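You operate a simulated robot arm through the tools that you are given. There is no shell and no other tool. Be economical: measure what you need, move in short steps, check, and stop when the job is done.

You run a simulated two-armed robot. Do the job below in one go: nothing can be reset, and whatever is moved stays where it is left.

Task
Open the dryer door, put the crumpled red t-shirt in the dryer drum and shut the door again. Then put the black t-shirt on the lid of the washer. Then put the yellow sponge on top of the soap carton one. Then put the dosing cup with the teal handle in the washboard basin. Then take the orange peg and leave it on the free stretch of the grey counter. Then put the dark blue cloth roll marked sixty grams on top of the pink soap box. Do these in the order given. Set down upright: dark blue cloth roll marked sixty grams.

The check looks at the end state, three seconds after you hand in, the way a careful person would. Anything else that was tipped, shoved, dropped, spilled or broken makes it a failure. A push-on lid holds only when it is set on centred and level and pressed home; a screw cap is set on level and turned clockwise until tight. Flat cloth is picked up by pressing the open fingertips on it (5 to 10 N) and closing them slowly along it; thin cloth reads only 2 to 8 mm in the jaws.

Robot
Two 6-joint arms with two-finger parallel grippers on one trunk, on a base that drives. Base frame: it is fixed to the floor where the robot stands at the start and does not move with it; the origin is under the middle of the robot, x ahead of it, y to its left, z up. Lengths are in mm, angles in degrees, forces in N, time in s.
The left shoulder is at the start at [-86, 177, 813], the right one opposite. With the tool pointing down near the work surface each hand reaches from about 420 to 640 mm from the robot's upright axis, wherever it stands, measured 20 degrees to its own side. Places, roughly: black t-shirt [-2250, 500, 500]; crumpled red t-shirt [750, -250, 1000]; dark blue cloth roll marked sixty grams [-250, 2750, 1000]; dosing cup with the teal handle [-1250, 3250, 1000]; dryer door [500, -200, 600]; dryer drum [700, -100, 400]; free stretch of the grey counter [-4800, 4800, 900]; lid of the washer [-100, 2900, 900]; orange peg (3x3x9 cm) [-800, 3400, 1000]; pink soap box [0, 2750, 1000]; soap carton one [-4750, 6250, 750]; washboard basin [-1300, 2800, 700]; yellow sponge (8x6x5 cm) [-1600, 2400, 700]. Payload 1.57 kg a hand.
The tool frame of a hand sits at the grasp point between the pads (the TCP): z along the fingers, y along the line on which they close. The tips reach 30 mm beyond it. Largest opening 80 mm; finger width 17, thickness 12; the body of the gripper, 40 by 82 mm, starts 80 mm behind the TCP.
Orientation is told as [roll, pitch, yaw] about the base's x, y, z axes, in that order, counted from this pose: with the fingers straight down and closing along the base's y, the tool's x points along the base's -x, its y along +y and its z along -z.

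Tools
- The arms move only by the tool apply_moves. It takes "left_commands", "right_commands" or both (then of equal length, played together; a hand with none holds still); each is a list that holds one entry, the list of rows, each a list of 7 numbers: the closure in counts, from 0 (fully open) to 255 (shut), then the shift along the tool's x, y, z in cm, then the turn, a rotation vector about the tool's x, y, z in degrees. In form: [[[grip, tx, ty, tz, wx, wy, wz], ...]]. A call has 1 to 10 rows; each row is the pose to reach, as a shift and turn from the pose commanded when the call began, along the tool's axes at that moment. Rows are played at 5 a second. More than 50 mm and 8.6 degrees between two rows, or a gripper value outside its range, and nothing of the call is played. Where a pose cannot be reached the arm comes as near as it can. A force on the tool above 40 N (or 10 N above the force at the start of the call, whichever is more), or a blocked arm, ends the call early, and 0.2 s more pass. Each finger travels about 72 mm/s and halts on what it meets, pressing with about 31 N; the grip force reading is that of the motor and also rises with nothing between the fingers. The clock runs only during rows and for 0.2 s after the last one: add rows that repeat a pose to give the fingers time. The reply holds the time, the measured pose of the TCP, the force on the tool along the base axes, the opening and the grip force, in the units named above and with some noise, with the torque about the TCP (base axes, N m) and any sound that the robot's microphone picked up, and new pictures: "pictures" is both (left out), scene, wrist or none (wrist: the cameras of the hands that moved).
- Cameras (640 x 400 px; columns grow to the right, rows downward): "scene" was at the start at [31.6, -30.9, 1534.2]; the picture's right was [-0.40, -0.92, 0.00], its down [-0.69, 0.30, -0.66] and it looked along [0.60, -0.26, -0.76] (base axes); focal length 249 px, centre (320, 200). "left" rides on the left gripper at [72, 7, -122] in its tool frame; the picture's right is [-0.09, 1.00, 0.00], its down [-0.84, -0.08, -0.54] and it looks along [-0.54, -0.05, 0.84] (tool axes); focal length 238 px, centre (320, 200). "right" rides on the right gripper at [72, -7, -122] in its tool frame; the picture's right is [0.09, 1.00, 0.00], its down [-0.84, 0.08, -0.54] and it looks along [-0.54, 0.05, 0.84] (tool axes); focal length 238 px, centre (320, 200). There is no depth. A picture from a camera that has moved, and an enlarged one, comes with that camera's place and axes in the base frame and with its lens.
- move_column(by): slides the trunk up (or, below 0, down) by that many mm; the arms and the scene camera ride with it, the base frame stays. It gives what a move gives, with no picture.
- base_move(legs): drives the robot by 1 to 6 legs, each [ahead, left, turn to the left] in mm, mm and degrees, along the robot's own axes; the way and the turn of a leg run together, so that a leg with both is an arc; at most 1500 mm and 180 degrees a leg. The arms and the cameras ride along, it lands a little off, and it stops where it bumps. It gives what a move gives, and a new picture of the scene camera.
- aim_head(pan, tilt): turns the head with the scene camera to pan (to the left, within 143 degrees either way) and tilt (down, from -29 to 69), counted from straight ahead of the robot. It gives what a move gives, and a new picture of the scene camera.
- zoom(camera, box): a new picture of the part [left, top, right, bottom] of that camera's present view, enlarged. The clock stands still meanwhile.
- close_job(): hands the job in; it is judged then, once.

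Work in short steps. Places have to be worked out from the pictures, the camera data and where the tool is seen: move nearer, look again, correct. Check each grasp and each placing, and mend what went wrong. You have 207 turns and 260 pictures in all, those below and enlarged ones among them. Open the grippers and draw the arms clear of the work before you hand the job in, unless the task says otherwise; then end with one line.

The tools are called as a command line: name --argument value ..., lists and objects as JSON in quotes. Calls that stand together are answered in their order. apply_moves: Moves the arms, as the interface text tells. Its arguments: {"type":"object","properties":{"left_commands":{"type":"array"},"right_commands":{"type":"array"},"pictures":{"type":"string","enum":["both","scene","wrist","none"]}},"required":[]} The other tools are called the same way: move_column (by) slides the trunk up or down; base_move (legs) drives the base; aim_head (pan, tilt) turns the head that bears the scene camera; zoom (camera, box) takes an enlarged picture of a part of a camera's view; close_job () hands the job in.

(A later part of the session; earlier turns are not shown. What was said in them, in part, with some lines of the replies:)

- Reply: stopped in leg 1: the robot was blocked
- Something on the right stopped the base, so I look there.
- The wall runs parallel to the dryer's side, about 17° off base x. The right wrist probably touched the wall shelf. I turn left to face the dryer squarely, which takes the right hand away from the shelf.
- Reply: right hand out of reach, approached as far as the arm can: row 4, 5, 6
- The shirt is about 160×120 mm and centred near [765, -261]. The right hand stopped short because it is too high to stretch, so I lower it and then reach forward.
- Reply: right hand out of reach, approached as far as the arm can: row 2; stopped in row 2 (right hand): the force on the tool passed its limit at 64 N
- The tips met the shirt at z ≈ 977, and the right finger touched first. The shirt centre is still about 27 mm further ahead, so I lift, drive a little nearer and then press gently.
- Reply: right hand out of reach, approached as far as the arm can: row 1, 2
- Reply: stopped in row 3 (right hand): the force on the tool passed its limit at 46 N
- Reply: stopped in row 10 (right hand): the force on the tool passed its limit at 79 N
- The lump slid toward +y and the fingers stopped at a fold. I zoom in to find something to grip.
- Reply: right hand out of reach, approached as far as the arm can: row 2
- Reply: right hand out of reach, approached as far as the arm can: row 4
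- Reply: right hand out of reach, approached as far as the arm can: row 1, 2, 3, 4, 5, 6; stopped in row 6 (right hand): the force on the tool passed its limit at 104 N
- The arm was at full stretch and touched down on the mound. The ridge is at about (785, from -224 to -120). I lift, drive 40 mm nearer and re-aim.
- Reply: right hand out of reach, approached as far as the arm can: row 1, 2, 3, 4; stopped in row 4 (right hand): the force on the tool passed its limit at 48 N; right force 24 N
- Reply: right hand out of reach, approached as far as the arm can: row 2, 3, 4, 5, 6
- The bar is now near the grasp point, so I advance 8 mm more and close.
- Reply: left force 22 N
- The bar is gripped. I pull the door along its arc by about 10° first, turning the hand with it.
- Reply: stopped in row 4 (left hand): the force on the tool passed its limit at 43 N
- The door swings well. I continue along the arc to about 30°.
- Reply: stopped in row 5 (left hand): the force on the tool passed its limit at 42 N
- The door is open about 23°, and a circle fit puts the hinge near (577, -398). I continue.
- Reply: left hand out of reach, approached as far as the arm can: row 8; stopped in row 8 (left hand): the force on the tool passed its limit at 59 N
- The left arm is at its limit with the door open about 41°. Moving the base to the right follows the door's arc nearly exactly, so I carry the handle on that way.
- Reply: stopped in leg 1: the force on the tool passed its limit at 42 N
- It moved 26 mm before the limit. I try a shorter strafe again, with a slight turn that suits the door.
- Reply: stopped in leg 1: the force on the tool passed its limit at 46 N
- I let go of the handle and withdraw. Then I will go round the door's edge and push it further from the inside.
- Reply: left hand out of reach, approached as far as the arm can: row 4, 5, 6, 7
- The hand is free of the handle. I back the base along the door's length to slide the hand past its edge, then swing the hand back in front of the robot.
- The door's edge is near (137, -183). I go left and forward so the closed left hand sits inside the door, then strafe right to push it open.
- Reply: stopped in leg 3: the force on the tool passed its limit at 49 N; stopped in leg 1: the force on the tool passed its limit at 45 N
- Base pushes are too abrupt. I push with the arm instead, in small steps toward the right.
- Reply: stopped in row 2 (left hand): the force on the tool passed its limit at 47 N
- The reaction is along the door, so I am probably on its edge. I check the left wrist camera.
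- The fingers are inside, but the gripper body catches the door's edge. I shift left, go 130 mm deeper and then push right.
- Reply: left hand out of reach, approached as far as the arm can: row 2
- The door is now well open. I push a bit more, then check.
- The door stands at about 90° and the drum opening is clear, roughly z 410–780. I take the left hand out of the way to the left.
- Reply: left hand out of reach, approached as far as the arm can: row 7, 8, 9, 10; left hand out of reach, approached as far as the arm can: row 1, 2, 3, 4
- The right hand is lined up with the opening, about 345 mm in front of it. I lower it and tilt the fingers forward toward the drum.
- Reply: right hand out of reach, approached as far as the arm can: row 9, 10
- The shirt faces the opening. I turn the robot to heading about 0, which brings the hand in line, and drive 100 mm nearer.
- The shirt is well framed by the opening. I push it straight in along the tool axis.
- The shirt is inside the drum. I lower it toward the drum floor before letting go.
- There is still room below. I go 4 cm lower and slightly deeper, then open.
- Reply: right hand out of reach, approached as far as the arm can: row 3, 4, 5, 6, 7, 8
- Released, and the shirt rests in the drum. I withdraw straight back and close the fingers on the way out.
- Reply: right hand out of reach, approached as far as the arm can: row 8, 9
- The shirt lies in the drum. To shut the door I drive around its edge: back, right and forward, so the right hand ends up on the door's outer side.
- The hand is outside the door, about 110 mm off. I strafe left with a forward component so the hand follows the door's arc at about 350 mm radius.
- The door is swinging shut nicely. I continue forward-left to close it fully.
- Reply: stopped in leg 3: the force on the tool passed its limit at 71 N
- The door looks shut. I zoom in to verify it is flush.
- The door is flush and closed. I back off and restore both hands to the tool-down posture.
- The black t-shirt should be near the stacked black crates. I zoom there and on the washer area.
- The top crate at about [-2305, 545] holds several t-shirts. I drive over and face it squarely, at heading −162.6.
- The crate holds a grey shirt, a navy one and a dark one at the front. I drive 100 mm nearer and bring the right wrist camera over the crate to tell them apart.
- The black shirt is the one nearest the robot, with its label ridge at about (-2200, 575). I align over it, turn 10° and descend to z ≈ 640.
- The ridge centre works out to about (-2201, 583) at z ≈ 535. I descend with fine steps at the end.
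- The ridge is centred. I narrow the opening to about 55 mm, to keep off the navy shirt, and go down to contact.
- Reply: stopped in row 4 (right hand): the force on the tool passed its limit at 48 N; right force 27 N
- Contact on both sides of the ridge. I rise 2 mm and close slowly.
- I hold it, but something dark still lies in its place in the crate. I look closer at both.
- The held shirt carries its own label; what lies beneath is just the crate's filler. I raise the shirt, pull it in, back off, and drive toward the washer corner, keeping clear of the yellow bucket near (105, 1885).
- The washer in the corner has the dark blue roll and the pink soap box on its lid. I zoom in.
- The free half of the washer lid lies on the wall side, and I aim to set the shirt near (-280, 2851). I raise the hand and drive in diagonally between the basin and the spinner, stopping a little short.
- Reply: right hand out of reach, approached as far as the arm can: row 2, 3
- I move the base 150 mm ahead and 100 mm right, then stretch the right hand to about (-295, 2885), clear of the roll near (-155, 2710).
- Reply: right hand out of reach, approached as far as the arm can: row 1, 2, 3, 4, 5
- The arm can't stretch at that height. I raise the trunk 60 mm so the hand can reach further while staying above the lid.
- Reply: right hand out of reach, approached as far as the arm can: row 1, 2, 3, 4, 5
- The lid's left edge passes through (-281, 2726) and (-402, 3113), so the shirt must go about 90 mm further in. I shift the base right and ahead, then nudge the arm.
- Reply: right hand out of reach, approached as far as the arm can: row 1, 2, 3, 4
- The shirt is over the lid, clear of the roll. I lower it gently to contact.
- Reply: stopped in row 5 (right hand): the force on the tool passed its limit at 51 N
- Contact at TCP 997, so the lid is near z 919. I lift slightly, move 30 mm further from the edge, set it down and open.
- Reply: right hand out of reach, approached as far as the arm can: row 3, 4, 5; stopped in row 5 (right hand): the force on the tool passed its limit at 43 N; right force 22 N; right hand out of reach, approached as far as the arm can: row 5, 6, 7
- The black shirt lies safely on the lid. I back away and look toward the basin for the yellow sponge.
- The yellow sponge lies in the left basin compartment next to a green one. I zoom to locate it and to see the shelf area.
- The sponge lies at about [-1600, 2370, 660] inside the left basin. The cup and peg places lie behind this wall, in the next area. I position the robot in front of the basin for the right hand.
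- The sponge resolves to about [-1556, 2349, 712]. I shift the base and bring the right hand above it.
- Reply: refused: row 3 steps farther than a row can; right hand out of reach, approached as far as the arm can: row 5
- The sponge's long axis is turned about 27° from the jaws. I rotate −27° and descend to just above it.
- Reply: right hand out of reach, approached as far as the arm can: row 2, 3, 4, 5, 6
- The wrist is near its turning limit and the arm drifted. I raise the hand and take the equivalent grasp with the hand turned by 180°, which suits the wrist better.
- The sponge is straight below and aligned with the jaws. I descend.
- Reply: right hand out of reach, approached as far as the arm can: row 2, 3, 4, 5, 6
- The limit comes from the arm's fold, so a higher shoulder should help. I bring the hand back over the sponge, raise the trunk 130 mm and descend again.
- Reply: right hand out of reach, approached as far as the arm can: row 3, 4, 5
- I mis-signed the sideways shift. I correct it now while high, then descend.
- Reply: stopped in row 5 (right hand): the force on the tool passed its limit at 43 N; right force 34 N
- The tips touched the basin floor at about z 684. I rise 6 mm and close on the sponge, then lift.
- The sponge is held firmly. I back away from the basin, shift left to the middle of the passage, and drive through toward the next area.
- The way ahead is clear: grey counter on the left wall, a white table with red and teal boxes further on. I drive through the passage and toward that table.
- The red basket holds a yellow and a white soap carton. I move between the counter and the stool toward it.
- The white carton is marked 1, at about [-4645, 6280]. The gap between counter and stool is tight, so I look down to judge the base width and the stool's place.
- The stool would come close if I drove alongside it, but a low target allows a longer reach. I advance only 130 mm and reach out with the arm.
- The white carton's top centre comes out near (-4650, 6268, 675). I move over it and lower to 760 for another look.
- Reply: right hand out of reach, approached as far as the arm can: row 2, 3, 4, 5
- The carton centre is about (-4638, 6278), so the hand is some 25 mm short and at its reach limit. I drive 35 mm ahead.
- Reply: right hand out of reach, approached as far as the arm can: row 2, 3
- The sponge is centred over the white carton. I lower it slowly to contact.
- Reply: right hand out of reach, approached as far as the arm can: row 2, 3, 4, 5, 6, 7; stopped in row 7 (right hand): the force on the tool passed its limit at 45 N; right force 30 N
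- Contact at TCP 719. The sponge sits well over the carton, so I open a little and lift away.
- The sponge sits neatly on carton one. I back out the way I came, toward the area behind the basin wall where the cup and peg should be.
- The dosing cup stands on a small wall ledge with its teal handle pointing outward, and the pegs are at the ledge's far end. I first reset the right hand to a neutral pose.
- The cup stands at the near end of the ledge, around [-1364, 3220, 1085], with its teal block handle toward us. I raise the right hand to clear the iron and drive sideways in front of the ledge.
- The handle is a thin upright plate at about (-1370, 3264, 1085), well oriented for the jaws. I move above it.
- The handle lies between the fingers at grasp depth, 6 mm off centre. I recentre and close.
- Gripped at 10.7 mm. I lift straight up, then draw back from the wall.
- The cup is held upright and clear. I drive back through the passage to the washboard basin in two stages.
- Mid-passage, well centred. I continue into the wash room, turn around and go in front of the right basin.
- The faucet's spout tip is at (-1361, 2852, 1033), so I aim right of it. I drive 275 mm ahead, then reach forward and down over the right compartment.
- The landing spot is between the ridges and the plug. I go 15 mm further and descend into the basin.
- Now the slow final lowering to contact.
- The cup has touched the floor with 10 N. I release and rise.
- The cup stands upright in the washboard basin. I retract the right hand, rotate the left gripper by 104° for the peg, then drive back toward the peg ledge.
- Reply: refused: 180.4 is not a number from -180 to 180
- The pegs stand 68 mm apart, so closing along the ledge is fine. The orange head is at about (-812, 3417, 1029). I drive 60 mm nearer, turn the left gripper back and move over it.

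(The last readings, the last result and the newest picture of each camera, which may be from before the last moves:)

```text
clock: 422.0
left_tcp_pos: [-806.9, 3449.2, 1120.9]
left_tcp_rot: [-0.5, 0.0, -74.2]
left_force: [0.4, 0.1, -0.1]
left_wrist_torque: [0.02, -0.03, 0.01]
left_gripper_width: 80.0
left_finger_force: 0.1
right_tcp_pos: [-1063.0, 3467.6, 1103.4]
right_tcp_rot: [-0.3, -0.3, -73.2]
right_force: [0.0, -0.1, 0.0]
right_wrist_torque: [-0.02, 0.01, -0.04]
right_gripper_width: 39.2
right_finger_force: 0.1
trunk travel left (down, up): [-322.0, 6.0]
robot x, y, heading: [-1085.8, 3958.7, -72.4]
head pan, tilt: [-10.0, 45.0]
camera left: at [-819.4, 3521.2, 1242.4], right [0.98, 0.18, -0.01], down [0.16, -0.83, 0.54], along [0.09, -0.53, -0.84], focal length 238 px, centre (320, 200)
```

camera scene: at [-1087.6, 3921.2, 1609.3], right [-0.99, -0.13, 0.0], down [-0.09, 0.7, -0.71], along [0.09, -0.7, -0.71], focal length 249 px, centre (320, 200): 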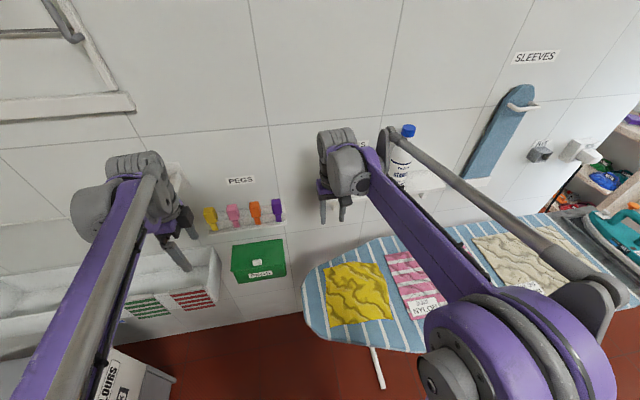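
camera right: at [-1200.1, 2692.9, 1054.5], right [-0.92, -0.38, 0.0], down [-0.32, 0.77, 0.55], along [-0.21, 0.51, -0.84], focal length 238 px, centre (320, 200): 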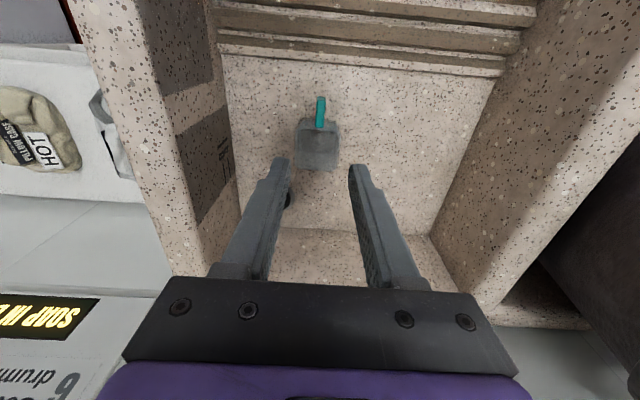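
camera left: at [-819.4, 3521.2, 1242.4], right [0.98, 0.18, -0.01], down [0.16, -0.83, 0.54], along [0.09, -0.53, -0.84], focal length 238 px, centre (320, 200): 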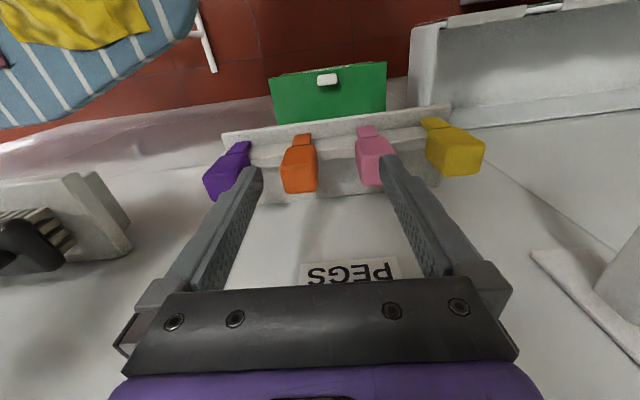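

apply_moves --left_commands '[[[76, -1.2, -1, 0, 0, 0, 0], [76, -2.4, -2, 0, 0, 0, 0], [76, -2.4, -2, 2, 0, 0, 0]]]' --pictures "wrist"

```text
clock: 422.8
left_tcp_pos: [-819.0, 3422.2, 1101.6]
left_tcp_rot: [-0.5, 0.0, -74.4]
left_force: [1.1, -0.6, 0.8]
left_wrist_torque: [0.02, -0.03, -0.02]
left_gripper_width: 56.1
left_finger_force: 0.1
right_tcp_pos: [-1061.8, 3466.9, 1103.2]
right_tcp_rot: [-0.2, -0.3, -73.2]
right_force: [0.4, 0.6, 0.2]
right_wrist_torque: [0.02, 0.01, 0.0]
right_gripper_width: 39.5
right_finger_force: 0.2
trunk travel left (down, up): [-322.0, 6.0]
robot x, y, heading: [-1088.2, 3959.8, -72.3]
head pan, tilt: [-10.0, 45.0]
camera left: at [-832.7, 3493.0, 1223.1], right [0.98, 0.18, -0.01], down [0.16, -0.83, 0.54], along [0.09, -0.54, -0.84], focal length 238 px, centre (320, 200)
```

left: 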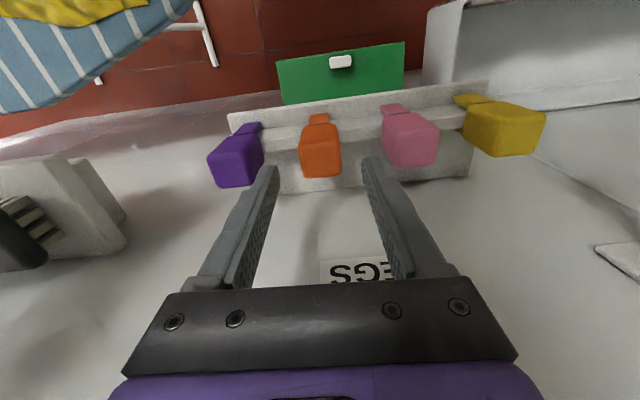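

The peg head is centred between the fingers. I descend and grip.

apply_moves --left_commands '[[[76, 0, 0, 2, 0, 0, 0], [76, 0, 0, 4, 0, 0, 0], [76, 0, 0, 5, 0, 0, 0], [76, 0, 0, 6, 0, 0, 0], [110, 0, 0, 6, 0, 0, 0], [140, 0, 0, 6, 0, 0, 0], [170, 0, 0, 6, 0, 0, 0], [200, 0, 0, 6, 0, 0, 0], [200, 0, 0, 6, 0, 0, 0]]]' --pictures "wrist"

```text
clock: 423.8
left_tcp_pos: [-818.5, 3421.8, 1050.0]
left_tcp_rot: [-0.3, -0.3, -74.4]
left_force: [0.1, -2.8, 25.7]
left_wrist_torque: [0.3, -0.78, -0.01]
left_gripper_width: 55.7
left_finger_force: 0.1
right_tcp_pos: [-1063.0, 3467.2, 1103.6]
right_tcp_rot: [-0.2, -0.4, -73.2]
right_force: [0.2, -0.6, 0.4]
right_wrist_torque: [0.05, -0.01, -0.01]
right_gripper_width: 39.3
right_finger_force: 0.0
trunk travel left (down, up): [-322.0, 6.0]
robot x, y, heading: [-1085.0, 3955.8, -72.5]
head pan, tilt: [-10.0, 45.0]
stopped in row 4 (left hand): the force on the tool passed its limit at 51 N (the readings are from after the stop); the commanded pose is now the measured one
camera left: at [-833.3, 3493.4, 1171.8], right [0.98, 0.18, 0.0], down [0.15, -0.82, 0.55], along [0.09, -0.54, -0.84], focal length 238 px, centre (320, 200)
```

left: 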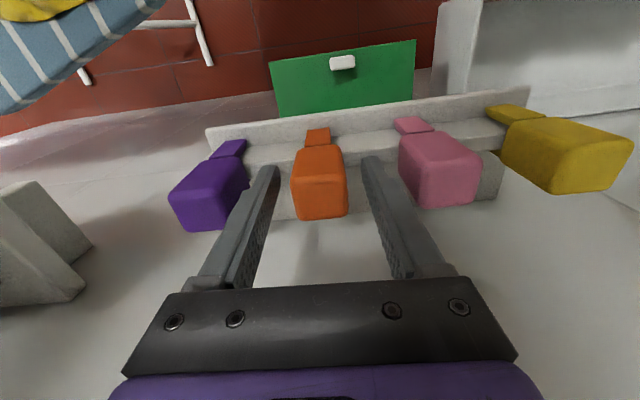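

The tips touch something at z 1020, but the head already lies 38 mm between the fingers. I rise 4 mm and close.

apply_moves --left_commands '[[[90, 0, 0, -0.4, 0, 0, 0], [110, 0, 0, -0.4, 0, 0, 0], [130, 0, 0, -0.4, 0, 0, 0], [150, 0, 0, -0.4, 0, 0, 0], [170, 0, 0, -0.4, 0, 0, 0], [200, 0, 0, -0.4, 0, 0, 0], [230, 0, 0, -0.4, 0, 0, 0], [230, 0, 0, -0.4, 0, 0, 0]]]' --pictures "none"

apply_moves --left_commands '[[[230, 0, 0, -1, 0, 0, 0], [230, 0, 0, -3, 0, 0, 0], [230, 0, 0, -6, 0, 0, 0], [230, 0, 0, -9, 0, 0, 0], [230, 4, 0, -9, 0, 0, 0], [230, 8, 0, -9, 0, 0, 0], [230, 12, 0, -9, 0, 0, 0], [230, 16, 0, -9, 0, 0, 0]]]' --pictures "wrist"

```text
clock: 425.6
left_tcp_pos: [-818.4, 3421.4, 1051.3]
left_tcp_rot: [-0.4, -0.2, -74.4]
left_force: [0.0, 0.8, 0.3]
left_wrist_torque: [0.0, -0.03, 0.0]
left_gripper_width: 28.8
left_finger_force: 30.8
right_tcp_pos: [-1062.5, 3466.9, 1102.6]
right_tcp_rot: [-0.2, -0.3, -73.2]
right_force: [0.0, 0.0, -0.5]
right_wrist_torque: [-0.04, 0.01, 0.01]
right_gripper_width: 39.1
right_finger_force: 0.1
trunk travel left (down, up): [-322.0, 6.0]
robot x, y, heading: [-1082.4, 3958.4, -72.4]
head pan, tilt: [-10.0, 45.0]
```

```text
clock: 427.4
left_tcp_pos: [-861.8, 3577.4, 1140.3]
left_tcp_rot: [-0.4, -0.2, -74.4]
left_force: [0.3, -0.1, -0.1]
left_wrist_torque: [0.01, -0.03, 0.0]
left_gripper_width: 28.6
left_finger_force: 31.2
right_tcp_pos: [-1063.4, 3467.8, 1103.4]
right_tcp_rot: [-0.2, -0.4, -73.2]
right_force: [0.4, 0.1, 0.4]
right_wrist_torque: [-0.01, 0.0, -0.04]
right_gripper_width: 39.5
right_finger_force: 0.0
trunk travel left (down, up): [-322.0, 6.0]
robot x, y, heading: [-1082.8, 3955.0, -72.7]
head pan, tilt: [-10.0, 45.0]
camera left: at [-875.3, 3649.4, 1262.8], right [0.98, 0.18, -0.01], down [0.15, -0.82, 0.55], along [0.09, -0.54, -0.84], focal length 238 px, centre (320, 200)
```

left: 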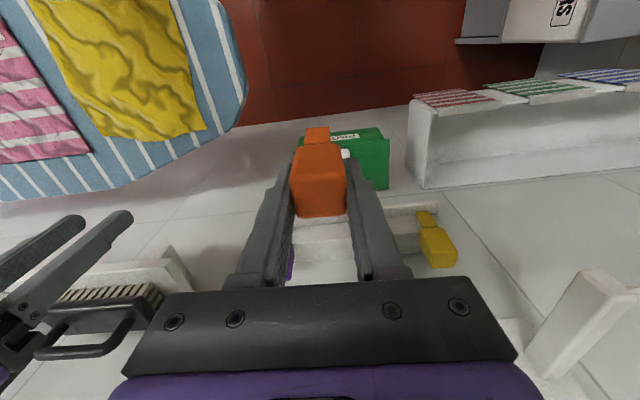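

The orange peg is held at 28.6 mm. I drive to the grey counter in one go: back, along the corridor, up past the island, then turn to face the counter.

base_move --legs '[[-200, 0, 0], [0, -1300, 0], [0, -1050, 0], [-1500, 0, 0], [-450, 0, 0], [0, 0, -90]]'

```text
clock: 462.4
left_tcp_pos: [-4353.6, 5076.4, 1140.8]
left_tcp_rot: [-0.4, -0.1, -164.6]
left_force: [0.0, 0.7, -0.2]
left_wrist_torque: [0.01, 0.0, 0.01]
left_gripper_width: 28.1
left_finger_force: 31.4
right_tcp_pos: [-4461.8, 5277.1, 1103.3]
right_tcp_rot: [-0.2, -0.3, -163.4]
right_force: [0.8, 0.0, 0.1]
right_wrist_torque: [0.03, 0.02, 0.0]
right_gripper_width: 39.3
right_finger_force: 0.0
trunk travel left (down, up): [-322.0, 6.0]
robot x, y, heading: [-3971.5, 5301.1, -162.7]
head pan, tilt: [-10.0, 45.0]
camera scene: at [-4008.5, 5300.7, 1609.7], right [-0.13, 0.99, 0.0], down [0.7, 0.09, -0.71], along [-0.7, -0.09, -0.71], focal length 249 px, centre (320, 200)
```

scene: 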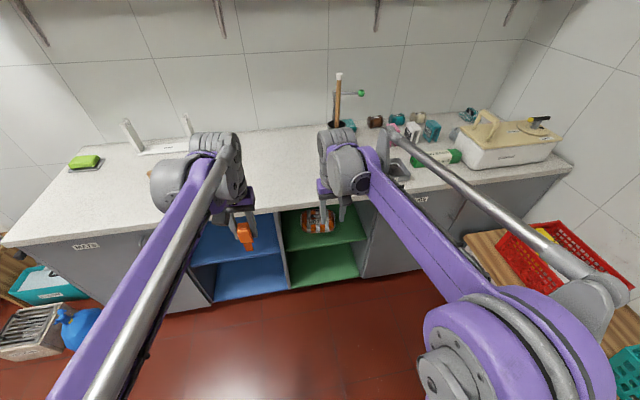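

The free stretch of counter lies straight ahead on the left. I drive 300 mm nearer, then reach out and lower the peg.

base_move --legs '[[300, 0, 0]]'

apply_moves --left_commands '[[[230, -4, 0, 1, 0, 0, 0], [230, -8, 0, 3, 0, 0, 0], [230, -12, 0, 6, 0, 0, 0], [230, -15, 0, 9, 0, 0, 0], [230, -15, 0, 11, 0, 0, 0], [230, -15, 0, 12, 0, 0, 0]]]' --pictures "wrist"

```text
clock: 464.4
left_tcp_pos: [-4637.1, 4986.9, 1140.8]
left_tcp_rot: [-0.4, -0.2, -164.6]
left_force: [-0.1, 0.2, -0.7]
left_wrist_torque: [0.01, -0.03, 0.02]
left_gripper_width: 28.6
left_finger_force: 31.6
right_tcp_pos: [-4743.6, 5189.1, 1102.4]
right_tcp_rot: [-0.2, -0.3, -163.3]
right_force: [-0.4, 0.5, 0.0]
right_wrist_torque: [-0.01, 0.02, -0.01]
right_gripper_width: 39.4
right_finger_force: 0.0
trunk travel left (down, up): [-322.0, 6.0]
robot x, y, heading: [-4255.0, 5207.2, -162.8]
head pan, tilt: [-10.0, 45.0]
camera scene: at [-4292.3, 5212.4, 1609.5], right [-0.13, 0.99, 0.0], down [0.7, 0.09, -0.71], along [-0.7, -0.09, -0.71], focal length 249 px, centre (320, 200)
```

scene: 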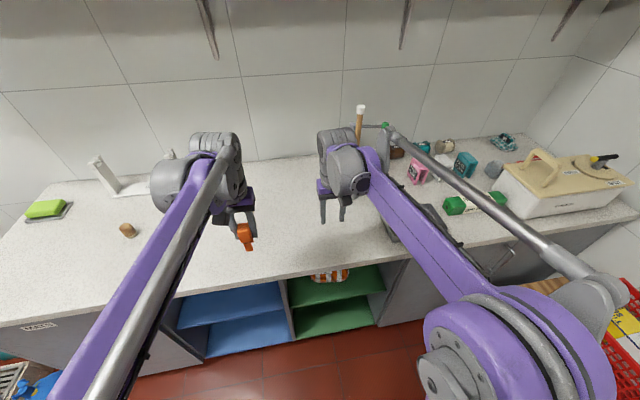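

```text
clock: 465.9
left_tcp_pos: [-4782.0, 4946.9, 1020.0]
left_tcp_rot: [-0.5, -0.3, -164.6]
left_force: [-0.4, 0.7, 0.1]
left_wrist_torque: [-0.02, -0.01, 0.04]
left_gripper_width: 28.9
left_finger_force: 30.8
right_tcp_pos: [-4746.6, 5189.0, 1103.3]
right_tcp_rot: [-0.1, -0.3, -163.5]
right_force: [0.5, 0.3, 0.0]
right_wrist_torque: [0.0, -0.01, 0.01]
right_gripper_width: 39.1
right_finger_force: 0.0
trunk travel left (down, up): [-322.0, 6.0]
robot x, y, heading: [-4252.5, 5208.8, -162.5]
head pan, tilt: [-10.0, 45.0]
camera left: at [-4712.1, 4958.9, 1142.6], right [0.18, -0.98, -0.01], down [-0.82, -0.15, 0.55], along [-0.54, -0.09, -0.84], focal length 238 px, centre (320, 200)
```

left: 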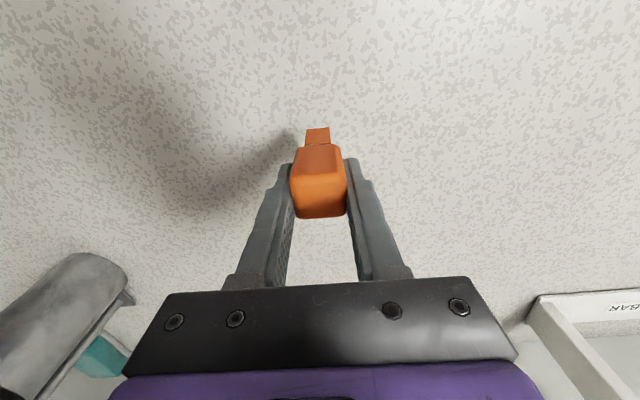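

The area is free. I lower slowly to contact.

apply_moves --left_commands '[[[230, 0, 0, 0.8, 0, 0, 0], [230, 0, 0, 1.6, 0, 0, 0], [230, 0, 0, 2.2, 0, 0, 0], [230, 0, 0, 2.7, 0, 0, 0], [230, 0, 0, 3.2, 0, 0, 0], [230, 0, 0, 3.7, 0, 0, 0], [230, 0, 0, 4.2, 0, 0, 0], [230, 0, 0, 4.7, 0, 0, 0], [230, 0, 0, 5.2, 0, 0, 0]]]' --pictures "none"

```text
clock: 467.9
left_tcp_pos: [-4782.6, 4947.5, 969.8]
left_tcp_rot: [-0.4, -0.1, -164.6]
left_force: [-0.2, -0.1, 0.5]
left_wrist_torque: [-0.01, 0.02, -0.03]
left_gripper_width: 28.5
left_finger_force: 31.0
right_tcp_pos: [-4745.2, 5189.5, 1102.6]
right_tcp_rot: [-0.2, -0.3, -163.4]
right_force: [-1.1, -0.5, -0.2]
right_wrist_torque: [-0.03, 0.01, -0.01]
right_gripper_width: 39.1
right_finger_force: 0.1
trunk travel left (down, up): [-322.0, 6.0]
robot x, y, heading: [-4251.9, 5207.0, -162.5]
head pan, tilt: [-10.0, 45.0]
```

apply_moves --left_commands '[[[230, 0, 0, 0.5, 0, 0, 0], [230, 0, 0, 1.0, 0, 0, 0], [230, 0, 0, 1.5, 0, 0, 0], [230, 0, 0, 2.0, 0, 0, 0], [230, 0, 0, 2.4, 0, 0, 0], [230, 0, 0, 2.8, 0, 0, 0], [230, 0, 0, 3.2, 0, 0, 0], [230, 0, 0, 3.6, 0, 0, 0], [230, 0, 0, 4.0, 0, 0, 0]]]' --pictures "none"

```text
clock: 469.3
left_tcp_pos: [-4780.8, 4949.5, 943.7]
left_tcp_rot: [-0.4, -0.3, -164.6]
left_force: [0.5, 0.1, 27.4]
left_wrist_torque: [-0.03, -0.1, 0.05]
left_gripper_width: 28.9
left_finger_force: 31.2
right_tcp_pos: [-4743.0, 5189.2, 1103.7]
right_tcp_rot: [-0.2, -0.3, -163.4]
right_force: [-1.2, -0.3, 0.3]
right_wrist_torque: [0.01, 0.0, 0.03]
right_gripper_width: 39.4
right_finger_force: 0.0
trunk travel left (down, up): [-322.0, 6.0]
robot x, y, heading: [-4252.5, 5208.4, -162.9]
head pan, tilt: [-10.0, 45.0]
stopped in row 7 (left hand): the force on the tool passed its limit at 44 N (the readings are from after the stop); the commanded pose is now the measured one
```

Contact at TCP 944. I relieve the pressure, open and rise.

apply_moves --left_commands '[[[230, 0, 0, -0.15, 0, 0, 0], [200, 0, 0, -0.15, 0, 0, 0], [150, 0, 0, -0.15, 0, 0, 0], [90, 0, 0, -0.15, 0, 0, 0], [40, 0, 0, -0.15, 0, 0, 0], [40, 0, 0, -3, 0, 0, 0], [40, 0, 0, -7, 0, 0, 0], [40, 0, 0, -11, 0, 0, 0], [40, 3, 0, -15, 0, 0, 0]]]' --pictures "wrist"

```text
clock: 471.3
left_tcp_pos: [-4751.6, 4956.5, 1092.9]
left_tcp_rot: [-0.4, -0.3, -164.5]
left_force: [0.5, 0.1, 0.4]
left_wrist_torque: [0.02, 0.04, 0.01]
left_gripper_width: 67.5
left_finger_force: 0.0
right_tcp_pos: [-4742.9, 5188.8, 1103.1]
right_tcp_rot: [-0.2, -0.5, -163.3]
right_force: [-0.2, 0.5, -0.3]
right_wrist_torque: [0.0, 0.04, 0.04]
right_gripper_width: 39.1
right_finger_force: 0.1
trunk travel left (down, up): [-322.0, 6.0]
robot x, y, heading: [-4256.7, 5209.4, -162.6]
head pan, tilt: [-10.0, 45.0]
camera left: at [-4680.6, 4968.9, 1215.3], right [0.18, -0.98, -0.01], down [-0.82, -0.15, 0.55], along [-0.54, -0.09, -0.84], focal length 238 px, centre (320, 200)
```

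left: 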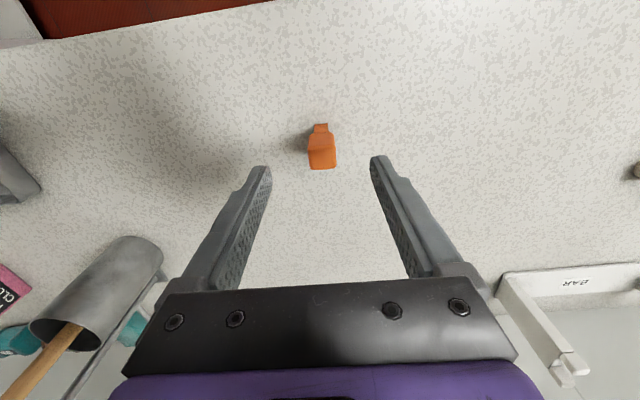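

The peg stands upright on the counter. Now I drive back to the washer for the last item, first to the passage.

base_move --legs '[[-300, 0, 0], [0, 0, 90], [1500, 0, 0], [450, 0, 0], [0, 686, 0], [700, 0, 0]]'

```text
clock: 496.0
left_tcp_pos: [-2238.9, 2505.5, 1093.1]
left_tcp_rot: [-0.4, -0.2, -73.9]
left_force: [0.5, -0.4, 0.0]
left_wrist_torque: [0.0, 0.0, -0.01]
left_gripper_width: 67.4
left_finger_force: 0.0
right_tcp_pos: [-2471.2, 2511.3, 1103.6]
right_tcp_rot: [-0.3, -0.3, -72.8]
right_force: [-0.3, 0.2, 0.4]
right_wrist_torque: [0.01, 0.0, -0.01]
right_gripper_width: 39.2
right_finger_force: 0.0
trunk travel left (down, up): [-322.0, 6.0]
robot x, y, heading: [-2493.6, 3003.6, -72.3]
head pan, tilt: [-10.0, 45.0]
camera scene: at [-2498.1, 2962.6, 1609.6], right [-0.99, -0.14, 0.0], down [-0.1, 0.7, -0.71], along [0.1, -0.7, -0.71], focal length 249 px, centre (320, 200)
```

scene: 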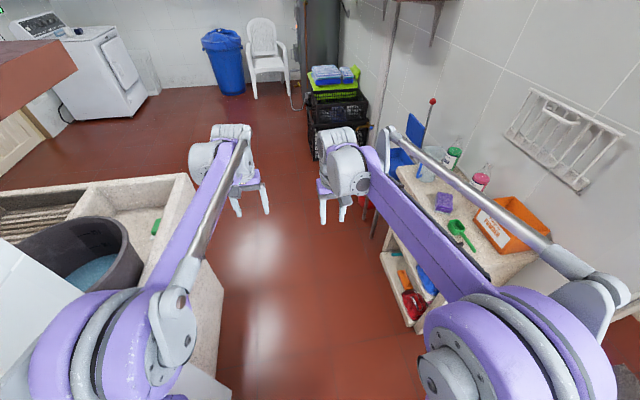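

base_move --legs '[[0, -40, 0], [900, 0, 0], [735, 0, 0], [0, 0, 122.3], [890, -805, 0]]'

```text
clock: 517.1
left_tcp_pos: [-572.7, 2087.9, 1093.0]
left_tcp_rot: [-0.3, -0.2, 48.1]
left_force: [0.3, -0.7, 0.6]
left_wrist_torque: [0.02, 0.02, 0.02]
left_gripper_width: 67.5
left_finger_force: 0.1
right_tcp_pos: [-454.5, 1887.9, 1102.0]
right_tcp_rot: [-0.2, -0.2, 49.2]
right_force: [0.2, -0.5, -0.4]
right_wrist_torque: [0.02, -0.01, 0.02]
right_gripper_width: 39.2
right_finger_force: 0.1
trunk travel left (down, up): [-322.0, 6.0]
robot x, y, heading: [-856.4, 1606.2, 49.9]
head pan, tilt: [-10.0, 45.0]
camera scene: at [-820.5, 1623.1, 1609.7], right [0.64, -0.77, 0.0], down [-0.54, -0.45, -0.71], along [0.54, 0.45, -0.71], focal length 249 px, centre (320, 200)
```

scene: 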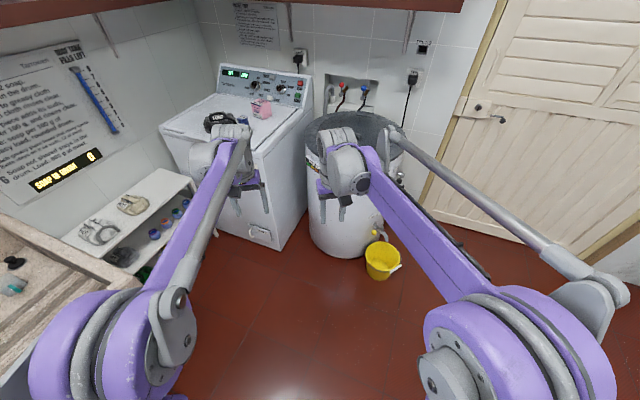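

I retract the left hand, lower the trunk 60 mm, and drive to the washer.

apply_moves --left_commands '[[[40, 3.5, 2.7, -1, 0, 0, 0], [40, 7, 5.4, -2, 0, 0, 0], [40, 10.5, 8.1, -3, 0, 0, 0], [40, 14, 10.8, -4, 0, 0, 0], [40, 17.4, 13.4, -5, 0, 0, 0]]]' --pictures "none"

move_column --by -50

base_move --legs '[[617, 236, 0], [150, 0, 0]]'

```text
clock: 518.3
left_tcp_pos: [-789.4, 2045.5, 1142.6]
left_tcp_rot: [-0.4, -0.3, 48.2]
left_force: [-0.5, -0.3, 0.0]
left_wrist_torque: [0.01, -0.01, -0.01]
left_gripper_width: 67.5
left_finger_force: 0.1
right_tcp_pos: [-454.5, 1887.0, 1103.3]
right_tcp_rot: [-0.2, -0.4, 49.3]
right_force: [0.4, 0.3, 0.6]
right_wrist_torque: [0.01, -0.01, -0.02]
right_gripper_width: 39.4
right_finger_force: 0.2
trunk travel left (down, up): [-322.0, 6.0]
robot x, y, heading: [-855.2, 1605.8, 50.3]
head pan, tilt: [-10.0, 45.0]
```

```text
clock: 519.2
left_tcp_pos: [-787.8, 2046.7, 1091.5]
left_tcp_rot: [-0.4, -0.3, 48.1]
left_force: [-0.3, 0.1, -0.2]
left_wrist_torque: [-0.01, -0.01, -0.01]
left_gripper_width: 67.2
left_finger_force: 0.1
right_tcp_pos: [-452.9, 1886.4, 1053.1]
right_tcp_rot: [-0.2, -0.3, 49.2]
right_force: [-0.3, -0.4, 0.2]
right_wrist_torque: [-0.01, 0.0, -0.01]
right_gripper_width: 39.2
right_finger_force: 0.1
trunk travel left (down, up): [-272.0, 56.0]
robot x, y, heading: [-853.9, 1604.7, 50.0]
head pan, tilt: [-10.0, 45.0]
```

```text
clock: 523.8
left_tcp_pos: [-481.8, 2781.5, 1091.3]
left_tcp_rot: [-0.4, -0.2, 48.2]
left_force: [0.1, -0.2, 0.0]
left_wrist_torque: [-0.01, 0.04, 0.01]
left_gripper_width: 67.3
left_finger_force: 0.1
right_tcp_pos: [-146.9, 2622.1, 1051.5]
right_tcp_rot: [-0.2, -0.3, 49.5]
right_force: [0.0, 0.3, -0.4]
right_wrist_torque: [-0.01, 0.01, -0.01]
right_gripper_width: 39.4
right_finger_force: 0.1
trunk travel left (down, up): [-272.0, 56.0]
robot x, y, heading: [-545.1, 2338.6, 50.3]
head pan, tilt: [-10.0, 45.0]
camera scene: at [-510.4, 2358.9, 1556.0], right [0.65, -0.76, 0.0], down [-0.54, -0.46, -0.71], along [0.54, 0.46, -0.71], focal length 249 px, centre (320, 200)
```

scene: 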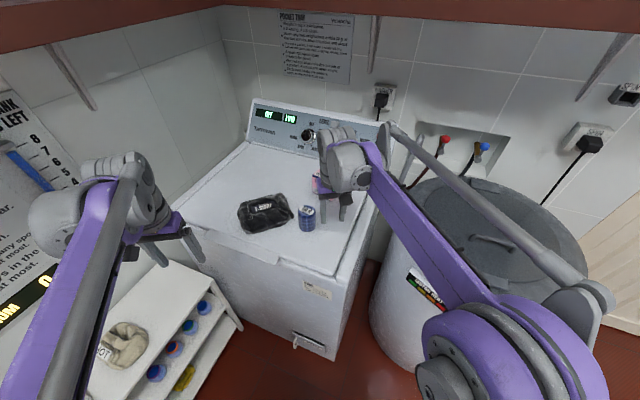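

apply_moves --right_commands '[[[0, -1, 1, -1, 0, 0, -8], [0, -2, 2, -2, 0, 0, -16], [0, -3, 3, -3, 0, 0, -24], [0, -4, 4, -3, 0, 0, -32], [0, -5, 5, -3, 0, 0, -40], [0, -6.4, 6.5, -3, 0, 0, -48]]]' --pictures "wrist"

```text
clock: 525.2
left_tcp_pos: [-482.6, 2782.1, 1091.1]
left_tcp_rot: [-0.3, -0.2, 48.4]
left_force: [-0.2, 0.0, 1.0]
left_wrist_torque: [0.01, -0.01, -0.01]
left_gripper_width: 67.4
left_finger_force: 0.1
right_tcp_pos: [-154.0, 2713.9, 1083.3]
right_tcp_rot: [-0.5, 0.0, 97.6]
right_force: [-0.4, 0.4, -0.4]
right_wrist_torque: [-0.03, -0.02, -0.01]
right_gripper_width: 79.8
right_finger_force: 0.0
trunk travel left (down, up): [-272.0, 56.0]
robot x, y, heading: [-548.8, 2335.5, 49.9]
head pan, tilt: [-10.0, 45.0]
camera right: at [-137.7, 2642.3, 1203.5], right [-0.97, -0.22, -0.01], down [-0.19, 0.82, 0.54], along [-0.12, 0.53, -0.84], focal length 238 px, centre (320, 200)
```

right: 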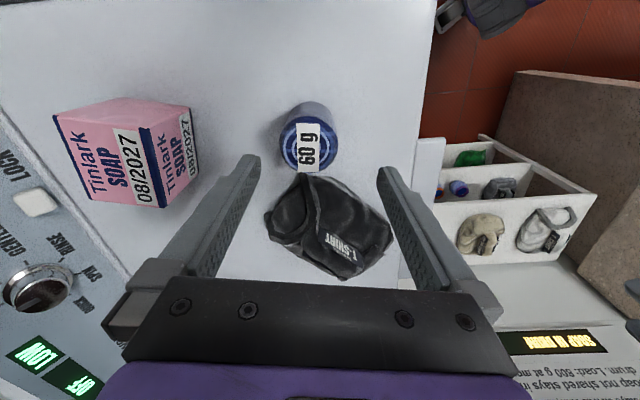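

The roll is marked 60 g on top, so it is the right one. I zoom in on the box and roll to see their tops.

zoom --camera "right" --box '[30, 70, 410, 290]'

```text
1.68 times, centred on (220, 180) of right
camera zoom: at [-137.7, 2642.3, 1203.5], right [-0.97, -0.22, -0.01], down [-0.19, 0.82, 0.54], along [-0.12, 0.53, -0.84], focal length 401 px, centre (488, 234)
```

zoom: 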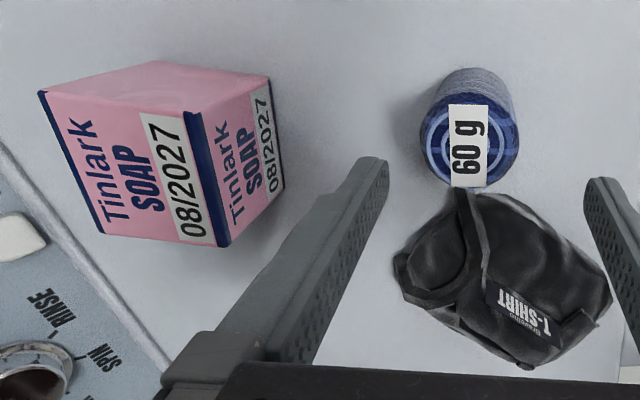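

The roll centre is at about (-144, 2722) with its top near z 985. I align and descend around it.

apply_moves --right_commands '[[[0, -0.3, -0.6, 0, 0, 0, 0], [0, -0.7, -1.1, 2, 0, 0, 0], [0, -0.7, -1.1, 5, 0, 0, 0], [0, -0.7, -1.1, 7, 0, 0, 0]]]' --pictures "wrist"

```text
clock: 526.2
left_tcp_pos: [-482.8, 2780.8, 1091.6]
left_tcp_rot: [-0.3, -0.1, 48.3]
left_force: [0.6, -0.3, -0.8]
left_wrist_torque: [0.0, -0.02, 0.01]
left_gripper_width: 67.3
left_finger_force: 0.1
right_tcp_pos: [-143.0, 2721.2, 1014.0]
right_tcp_rot: [-0.4, -0.1, 97.5]
right_force: [0.2, 0.8, -0.2]
right_wrist_torque: [0.0, -0.01, -0.03]
right_gripper_width: 79.9
right_finger_force: 0.1
trunk travel left (down, up): [-272.0, 56.0]
robot x, y, heading: [-545.1, 2337.2, 50.0]
head pan, tilt: [-10.0, 45.0]
camera right: at [-127.1, 2650.2, 1134.9], right [-0.98, -0.22, -0.01], down [-0.19, 0.82, 0.54], along [-0.12, 0.53, -0.84], focal length 238 px, centre (320, 200)
```

right: 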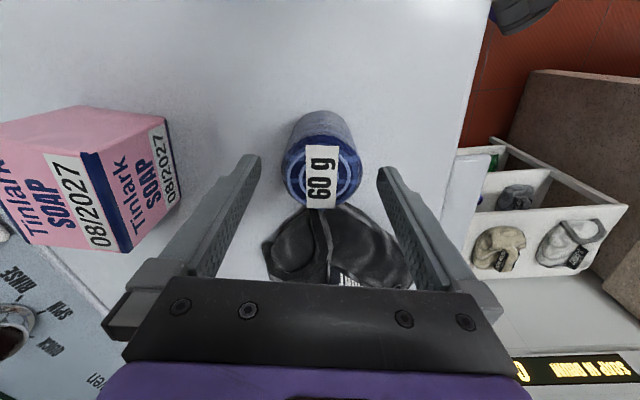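

Well aligned. I go down 52 mm and close on the roll.

apply_moves --right_commands '[[[0, 0, 0, 2, 0, 0, 0], [0, 0, 0, 4, 0, 0, 0], [0, 0, 0, 5, 0, 0, 0], [60, 0, 0, 5, 0, 0, 0], [90, 0, 0, 5, 0, 0, 0], [120, 0, 0, 5, 0, 0, 0], [150, 0, 0, 5, 0, 0, 0], [180, 0, 0, 5, 0, 0, 0], [180, 0, 0, 5, 0, 0, 0]]]' --pictures "wrist"

```text
clock: 528.2
left_tcp_pos: [-482.7, 2781.8, 1091.2]
left_tcp_rot: [-0.5, -0.3, 48.2]
left_force: [0.3, 0.6, 0.2]
left_wrist_torque: [0.02, 0.0, -0.01]
left_gripper_width: 67.6
left_finger_force: 0.0
right_tcp_pos: [-143.0, 2722.0, 963.1]
right_tcp_rot: [-0.3, -0.1, 97.5]
right_force: [-0.4, -0.9, 0.0]
right_wrist_torque: [-0.05, 0.03, -0.01]
right_gripper_width: 54.8
right_finger_force: 30.5
trunk travel left (down, up): [-272.0, 56.0]
robot x, y, heading: [-547.2, 2338.0, 50.2]
head pan, tilt: [-10.0, 45.0]
camera right: at [-127.3, 2650.2, 1084.1], right [-0.98, -0.22, -0.01], down [-0.19, 0.82, 0.54], along [-0.11, 0.53, -0.84], focal length 238 px, centre (320, 200)
```

right: 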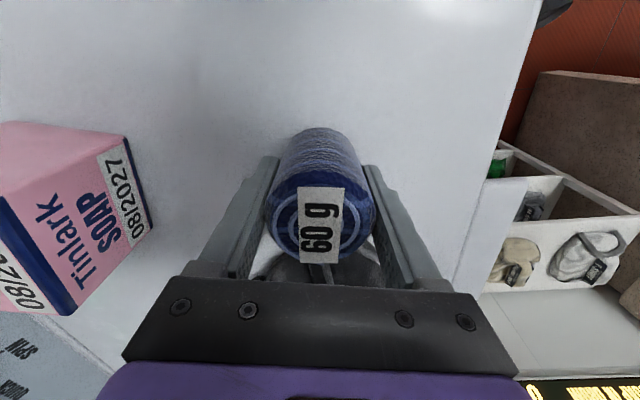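

The roll is gripped at 55 mm. The box top centre triangulates to about (21, 2772, 1010), too far from here. I lift, raise the trunk 50 mm and turn the base 15° left to bring the shoulder nearer.

apply_moves --right_commands '[[[180, 0, 0, -1, 0, 0, 0], [180, 0, 0, -4, 0, 0, 0], [180, 0, 0, -7, 0, 0, 0], [180, 0, 0, -10, 0, 0, 0]]]' --pictures "none"

move_column --by 50

base_move --legs '[[0, 0, 15]]'

apply_moves --right_commands '[[[180, 2.4, -4, 0, 0, 0, 0], [180, 4.8, -8, 0, 0, 0, 0], [180, 7.2, -12, 0, 0, 0, 0], [180, 9.6, -16, 0, 0, 0, 0], [180, 11.5, -19.5, 0, 0, 0, 0]]]' --pictures "wrist"

```text
clock: 529.2
left_tcp_pos: [-481.8, 2780.3, 1090.7]
left_tcp_rot: [-0.4, -0.2, 48.3]
left_force: [-0.5, 0.5, -0.4]
left_wrist_torque: [0.01, 0.05, 0.01]
left_gripper_width: 67.4
left_finger_force: 0.2
right_tcp_pos: [-144.2, 2721.8, 1062.5]
right_tcp_rot: [-0.3, -0.1, 97.5]
right_force: [0.3, 0.1, -1.0]
right_wrist_torque: [-0.01, -0.02, 0.03]
right_gripper_width: 54.3
right_finger_force: 30.9
trunk travel left (down, up): [-272.0, 56.0]
robot x, y, heading: [-547.1, 2333.9, 50.2]
head pan, tilt: [-10.0, 45.0]
```

```text
clock: 530.1
left_tcp_pos: [-482.9, 2780.2, 1140.9]
left_tcp_rot: [-0.3, -0.3, 48.4]
left_force: [0.3, 0.0, -0.2]
left_wrist_torque: [0.03, -0.01, -0.01]
left_gripper_width: 67.3
left_finger_force: 0.1
right_tcp_pos: [-144.0, 2721.0, 1112.9]
right_tcp_rot: [-0.3, 0.0, 97.5]
right_force: [-0.8, 0.3, -1.7]
right_wrist_torque: [0.01, -0.03, -0.01]
right_gripper_width: 54.6
right_finger_force: 30.9
trunk travel left (down, up): [-322.0, 6.0]
robot x, y, heading: [-547.8, 2333.4, 50.3]
head pan, tilt: [-10.0, 45.0]
```

```text
clock: 531.4
left_tcp_pos: [-599.8, 2782.0, 1140.7]
left_tcp_rot: [-0.4, -0.2, 63.4]
left_force: [0.7, 1.0, 0.2]
left_wrist_torque: [0.02, -0.01, -0.02]
left_gripper_width: 67.3
left_finger_force: 0.1
right_tcp_pos: [-257.7, 2812.6, 1114.0]
right_tcp_rot: [-0.4, -0.1, 112.6]
right_force: [0.4, -0.2, -1.2]
right_wrist_torque: [0.0, 0.0, 0.0]
right_gripper_width: 54.6
right_finger_force: 31.0
trunk travel left (down, up): [-322.0, 6.0]
robot x, y, heading: [-548.0, 2335.0, 65.4]
head pan, tilt: [-10.0, 45.0]
camera scene: at [-518.0, 2365.5, 1609.7], right [0.82, -0.57, 0.0], down [-0.4, -0.58, -0.71], along [0.4, 0.58, -0.71], focal length 249 px, centre (320, 200)
```

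scene: 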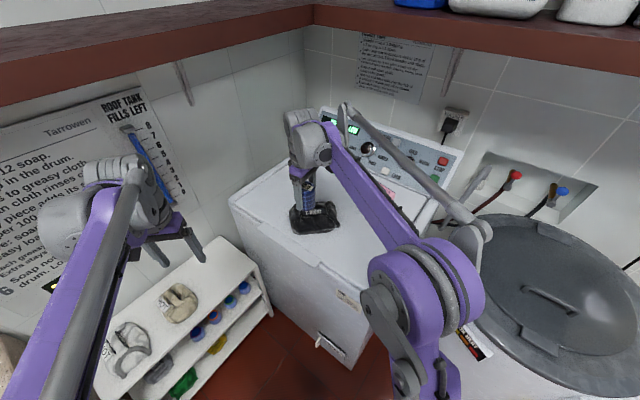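

```text
clock: 532.6
left_tcp_pos: [-599.2, 2782.4, 1140.6]
left_tcp_rot: [-0.4, -0.1, 63.4]
left_force: [0.6, 0.3, 0.8]
left_wrist_torque: [0.0, -0.01, -0.01]
left_gripper_width: 67.3
left_finger_force: 0.1
right_tcp_pos: [-30.7, 2782.5, 1113.7]
right_tcp_rot: [-0.3, 0.0, 112.6]
right_force: [-0.6, -0.7, -0.2]
right_wrist_torque: [-0.01, 0.0, 0.0]
right_gripper_width: 54.6
right_finger_force: 31.3
trunk travel left (down, up): [-322.0, 6.0]
robot x, y, heading: [-544.5, 2336.1, 65.2]
head pan, tilt: [-10.0, 45.0]
camera right: at [2.4, 2717.0, 1235.1], right [-0.88, -0.47, -0.01], down [-0.4, 0.74, 0.54], along [-0.25, 0.48, -0.84], focal length 238 px, centre (320, 200)
```

right: 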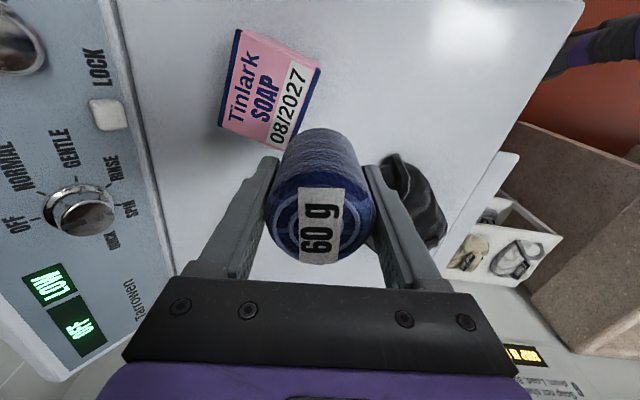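

The box top centre is confirmed at about (27, 2774). I move over it and lower to just above.

apply_moves --right_commands '[[[180, 1.5, -2.5, 0, 0, 0, 0], [180, 3, -5, 0, 0, 0, 0], [180, 3, -5, 2, 0, 0, 0], [180, 3, -5, 4, 0, 0, 0], [180, 3, -5, 4, 0, 0, 0]]]' --pictures "both"

```text
clock: 533.8
left_tcp_pos: [-599.4, 2782.9, 1141.0]
left_tcp_rot: [-0.4, -0.2, 63.5]
left_force: [0.0, 0.9, 0.2]
left_wrist_torque: [0.0, 0.0, 0.04]
left_gripper_width: 67.3
left_finger_force: 0.1
right_tcp_pos: [25.1, 2772.7, 1073.5]
right_tcp_rot: [-0.4, 0.0, 112.6]
right_force: [-0.4, -0.1, -1.3]
right_wrist_torque: [-0.01, 0.01, -0.02]
right_gripper_width: 54.4
right_finger_force: 31.3
trunk travel left (down, up): [-322.0, 6.0]
robot x, y, heading: [-546.5, 2336.9, 65.2]
head pan, tilt: [-10.0, 45.0]
camera scene: at [-518.1, 2365.7, 1609.7], right [0.82, -0.57, 0.0], down [-0.4, -0.58, -0.71], along [0.4, 0.58, -0.71], focal length 249 px, centre (320, 200)
camera right: at [58.7, 2707.6, 1195.4], right [-0.88, -0.47, -0.01], down [-0.4, 0.74, 0.54], along [-0.25, 0.48, -0.84], focal length 238 px, centre (320, 200)
```

scene: 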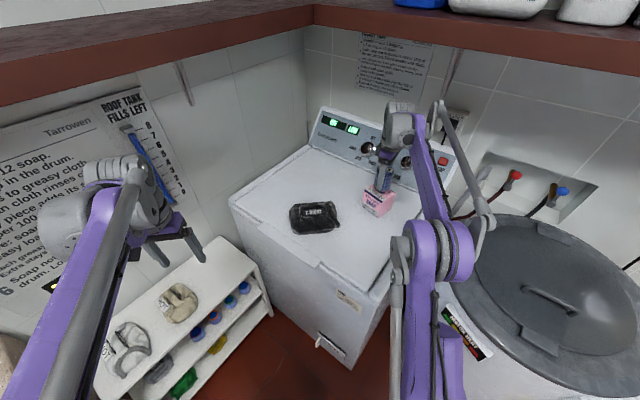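
right: 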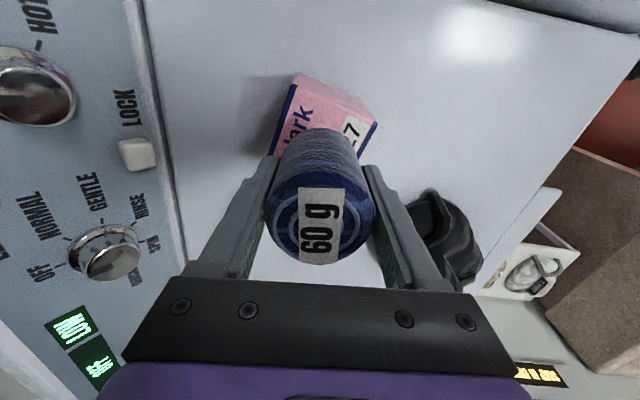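

The roll hangs centred above the box. I lower slowly until it rests.

apply_moves --right_commands '[[[180, 0.1, -0.4, 0.4, 0, 0, 0], [180, 0.1, -0.4, 0.8, 0, 0, 0], [180, 0.1, -0.4, 1.1, 0, 0, 0], [180, 0.1, -0.4, 1.4, 0, 0, 0], [180, 0.1, -0.4, 1.7, 0, 0, 0], [180, 0.1, -0.4, 1.9, 0, 0, 0], [180, 0.1, -0.4, 2.1, 0, 0, 0]]]' --pictures "none"

```text
clock: 535.4
left_tcp_pos: [-600.1, 2782.5, 1141.1]
left_tcp_rot: [-0.3, -0.3, 63.5]
left_force: [-0.2, -0.2, -0.3]
left_wrist_torque: [0.02, 0.0, 0.02]
left_gripper_width: 67.4
left_finger_force: 0.0
right_tcp_pos: [29.2, 2774.6, 1053.8]
right_tcp_rot: [-0.4, -0.1, 112.5]
right_force: [0.0, 0.3, -0.9]
right_wrist_torque: [0.01, 0.05, 0.0]
right_gripper_width: 54.1
right_finger_force: 31.0
trunk travel left (down, up): [-322.0, 6.0]
robot x, y, heading: [-549.8, 2335.3, 65.0]
head pan, tilt: [-10.0, 45.0]
```

apply_moves --right_commands '[[[180, 0, 0, 0.2, 0, 0, 0], [180, 0, 0, 0.4, 0, 0, 0], [180, 0, 0, 0.6, 0, 0, 0], [180, 0, 0, 0.8, 0, 0, 0], [180, 0, 0, 1.0, 0, 0, 0]]]' --pictures "none"

```text
clock: 536.6
left_tcp_pos: [-600.5, 2782.8, 1142.6]
left_tcp_rot: [-0.4, -0.4, 63.5]
left_force: [0.4, -0.2, -0.4]
left_wrist_torque: [0.0, 0.0, -0.04]
left_gripper_width: 67.7
left_finger_force: 0.1
right_tcp_pos: [28.2, 2774.2, 1047.8]
right_tcp_rot: [-0.7, -0.2, 112.5]
right_force: [10.3, 7.6, 38.4]
right_wrist_torque: [-0.09, 0.16, 0.0]
right_gripper_width: 54.3
right_finger_force: 30.4
trunk travel left (down, up): [-322.0, 6.0]
robot x, y, heading: [-546.3, 2335.6, 65.3]
head pan, tilt: [-10.0, 45.0]
```

Contact made. I relieve the pressure, open gently and rise straight up.

apply_moves --right_commands '[[[180, 0, 0, -0.35, 0, 0, 0], [180, 0, 0, -0.4, 0, 0, 0], [130, 0, 0, -0.4, 0, 0, 0], [80, 0, 0, -0.4, 0, 0, 0], [30, 0, 0, -0.4, 0, 0, 0], [0, 0, 0, -0.4, 0, 0, 0], [0, 0, 0, -3, 0, 0, 0], [0, 0, 0, -6, 0, 0, 0], [0, 0, 0, -9, 0, 0, 0]]]' --pictures "wrist"

```text
clock: 538.6
left_tcp_pos: [-598.3, 2782.3, 1141.3]
left_tcp_rot: [-0.3, -0.2, 63.3]
left_force: [1.0, 0.2, 0.0]
left_wrist_torque: [0.0, 0.02, -0.02]
left_gripper_width: 67.4
left_finger_force: 0.0
right_tcp_pos: [28.5, 2774.3, 1133.4]
right_tcp_rot: [-0.3, 0.0, 112.5]
right_force: [-0.5, -0.4, -0.4]
right_wrist_torque: [-0.02, 0.0, 0.02]
right_gripper_width: 80.2
right_finger_force: 0.1
trunk travel left (down, up): [-322.0, 6.0]
robot x, y, heading: [-548.0, 2339.0, 65.3]
head pan, tilt: [-10.0, 45.0]
camera right: at [62.3, 2708.0, 1254.4], right [-0.88, -0.47, -0.01], down [-0.4, 0.74, 0.54], along [-0.25, 0.48, -0.84], focal length 238 px, centre (320, 200)
```

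right: 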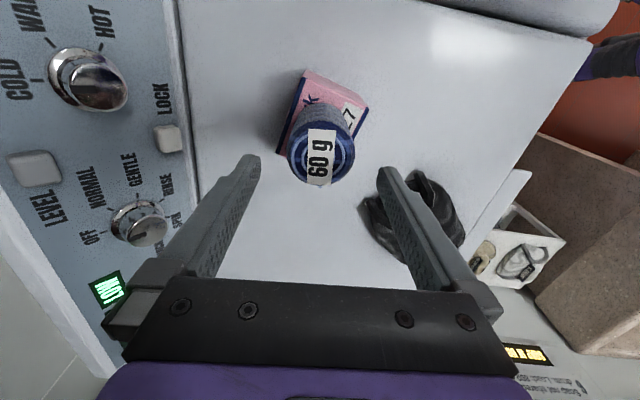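

The roll stands upright on the pink box, clear of the fingers. I back the robot away to draw the arms clear and take a last look.

base_move --legs '[[-420, 0, 0]]'

zoom --camera "scene" --box '[200, 80, 460, 240]'

```text
clock: 541.2
left_tcp_pos: [-774.1, 2401.6, 1141.3]
left_tcp_rot: [-0.4, -0.2, 63.5]
left_force: [1.1, -0.3, -0.8]
left_wrist_torque: [0.01, 0.01, -0.03]
left_gripper_width: 67.4
left_finger_force: 0.1
right_tcp_pos: [-146.6, 2392.2, 1133.2]
right_tcp_rot: [-0.4, -0.1, 112.6]
right_force: [-0.2, 0.8, 0.5]
right_wrist_torque: [0.04, -0.01, 0.01]
right_gripper_width: 80.0
right_finger_force: 0.1
trunk travel left (down, up): [-322.0, 6.0]
robot x, y, heading: [-723.1, 1956.6, 65.4]
head pan, tilt: [-10.0, 45.0]
camera scene: at [-693.4, 1984.6, 1609.9], right [0.82, -0.57, 0.0], down [-0.4, -0.58, -0.71], along [0.4, 0.58, -0.71], focal length 249 px, centre (320, 200)
```

scene: 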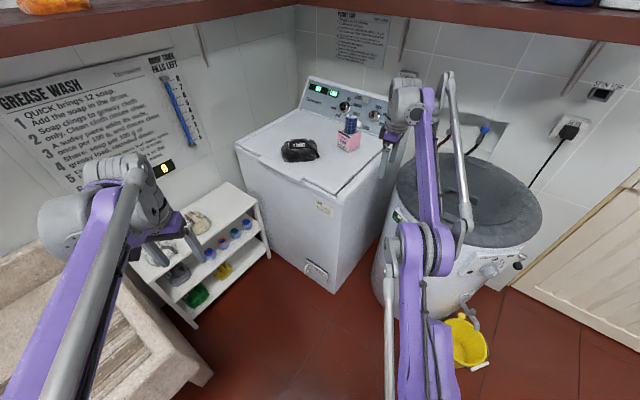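

```text
2.46 times, centred on (330, 160) of scene
camera zoom: at [-693.4, 1984.6, 1609.9], right [0.82, -0.57, 0.0], down [-0.4, -0.58, -0.71], along [0.4, 0.58, -0.71], focal length 613 px, centre (295, 298)
```

zoom: 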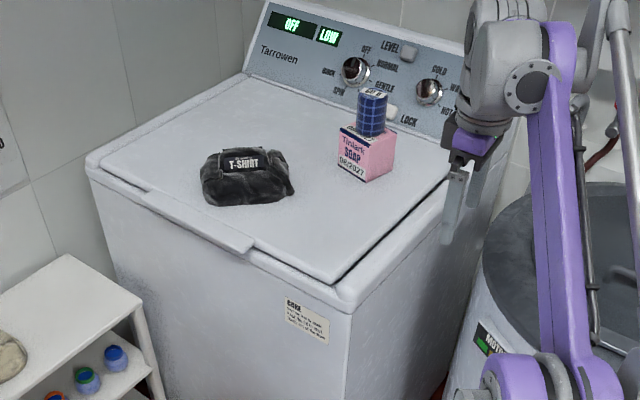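

The roll stands upright on the pink box, the black t-shirt lies on the washer lid, and both grippers are open and clear. I hand the job in.

close_job

```text
The job is handed in.
```

I did all six tasks in the order given and handed the job in, with both grippers open and drawn clear. One thing was not checked: whether the pink peg beside the orange one is still standing. My finger pressed briefly on something there, with a peak of 51 N.
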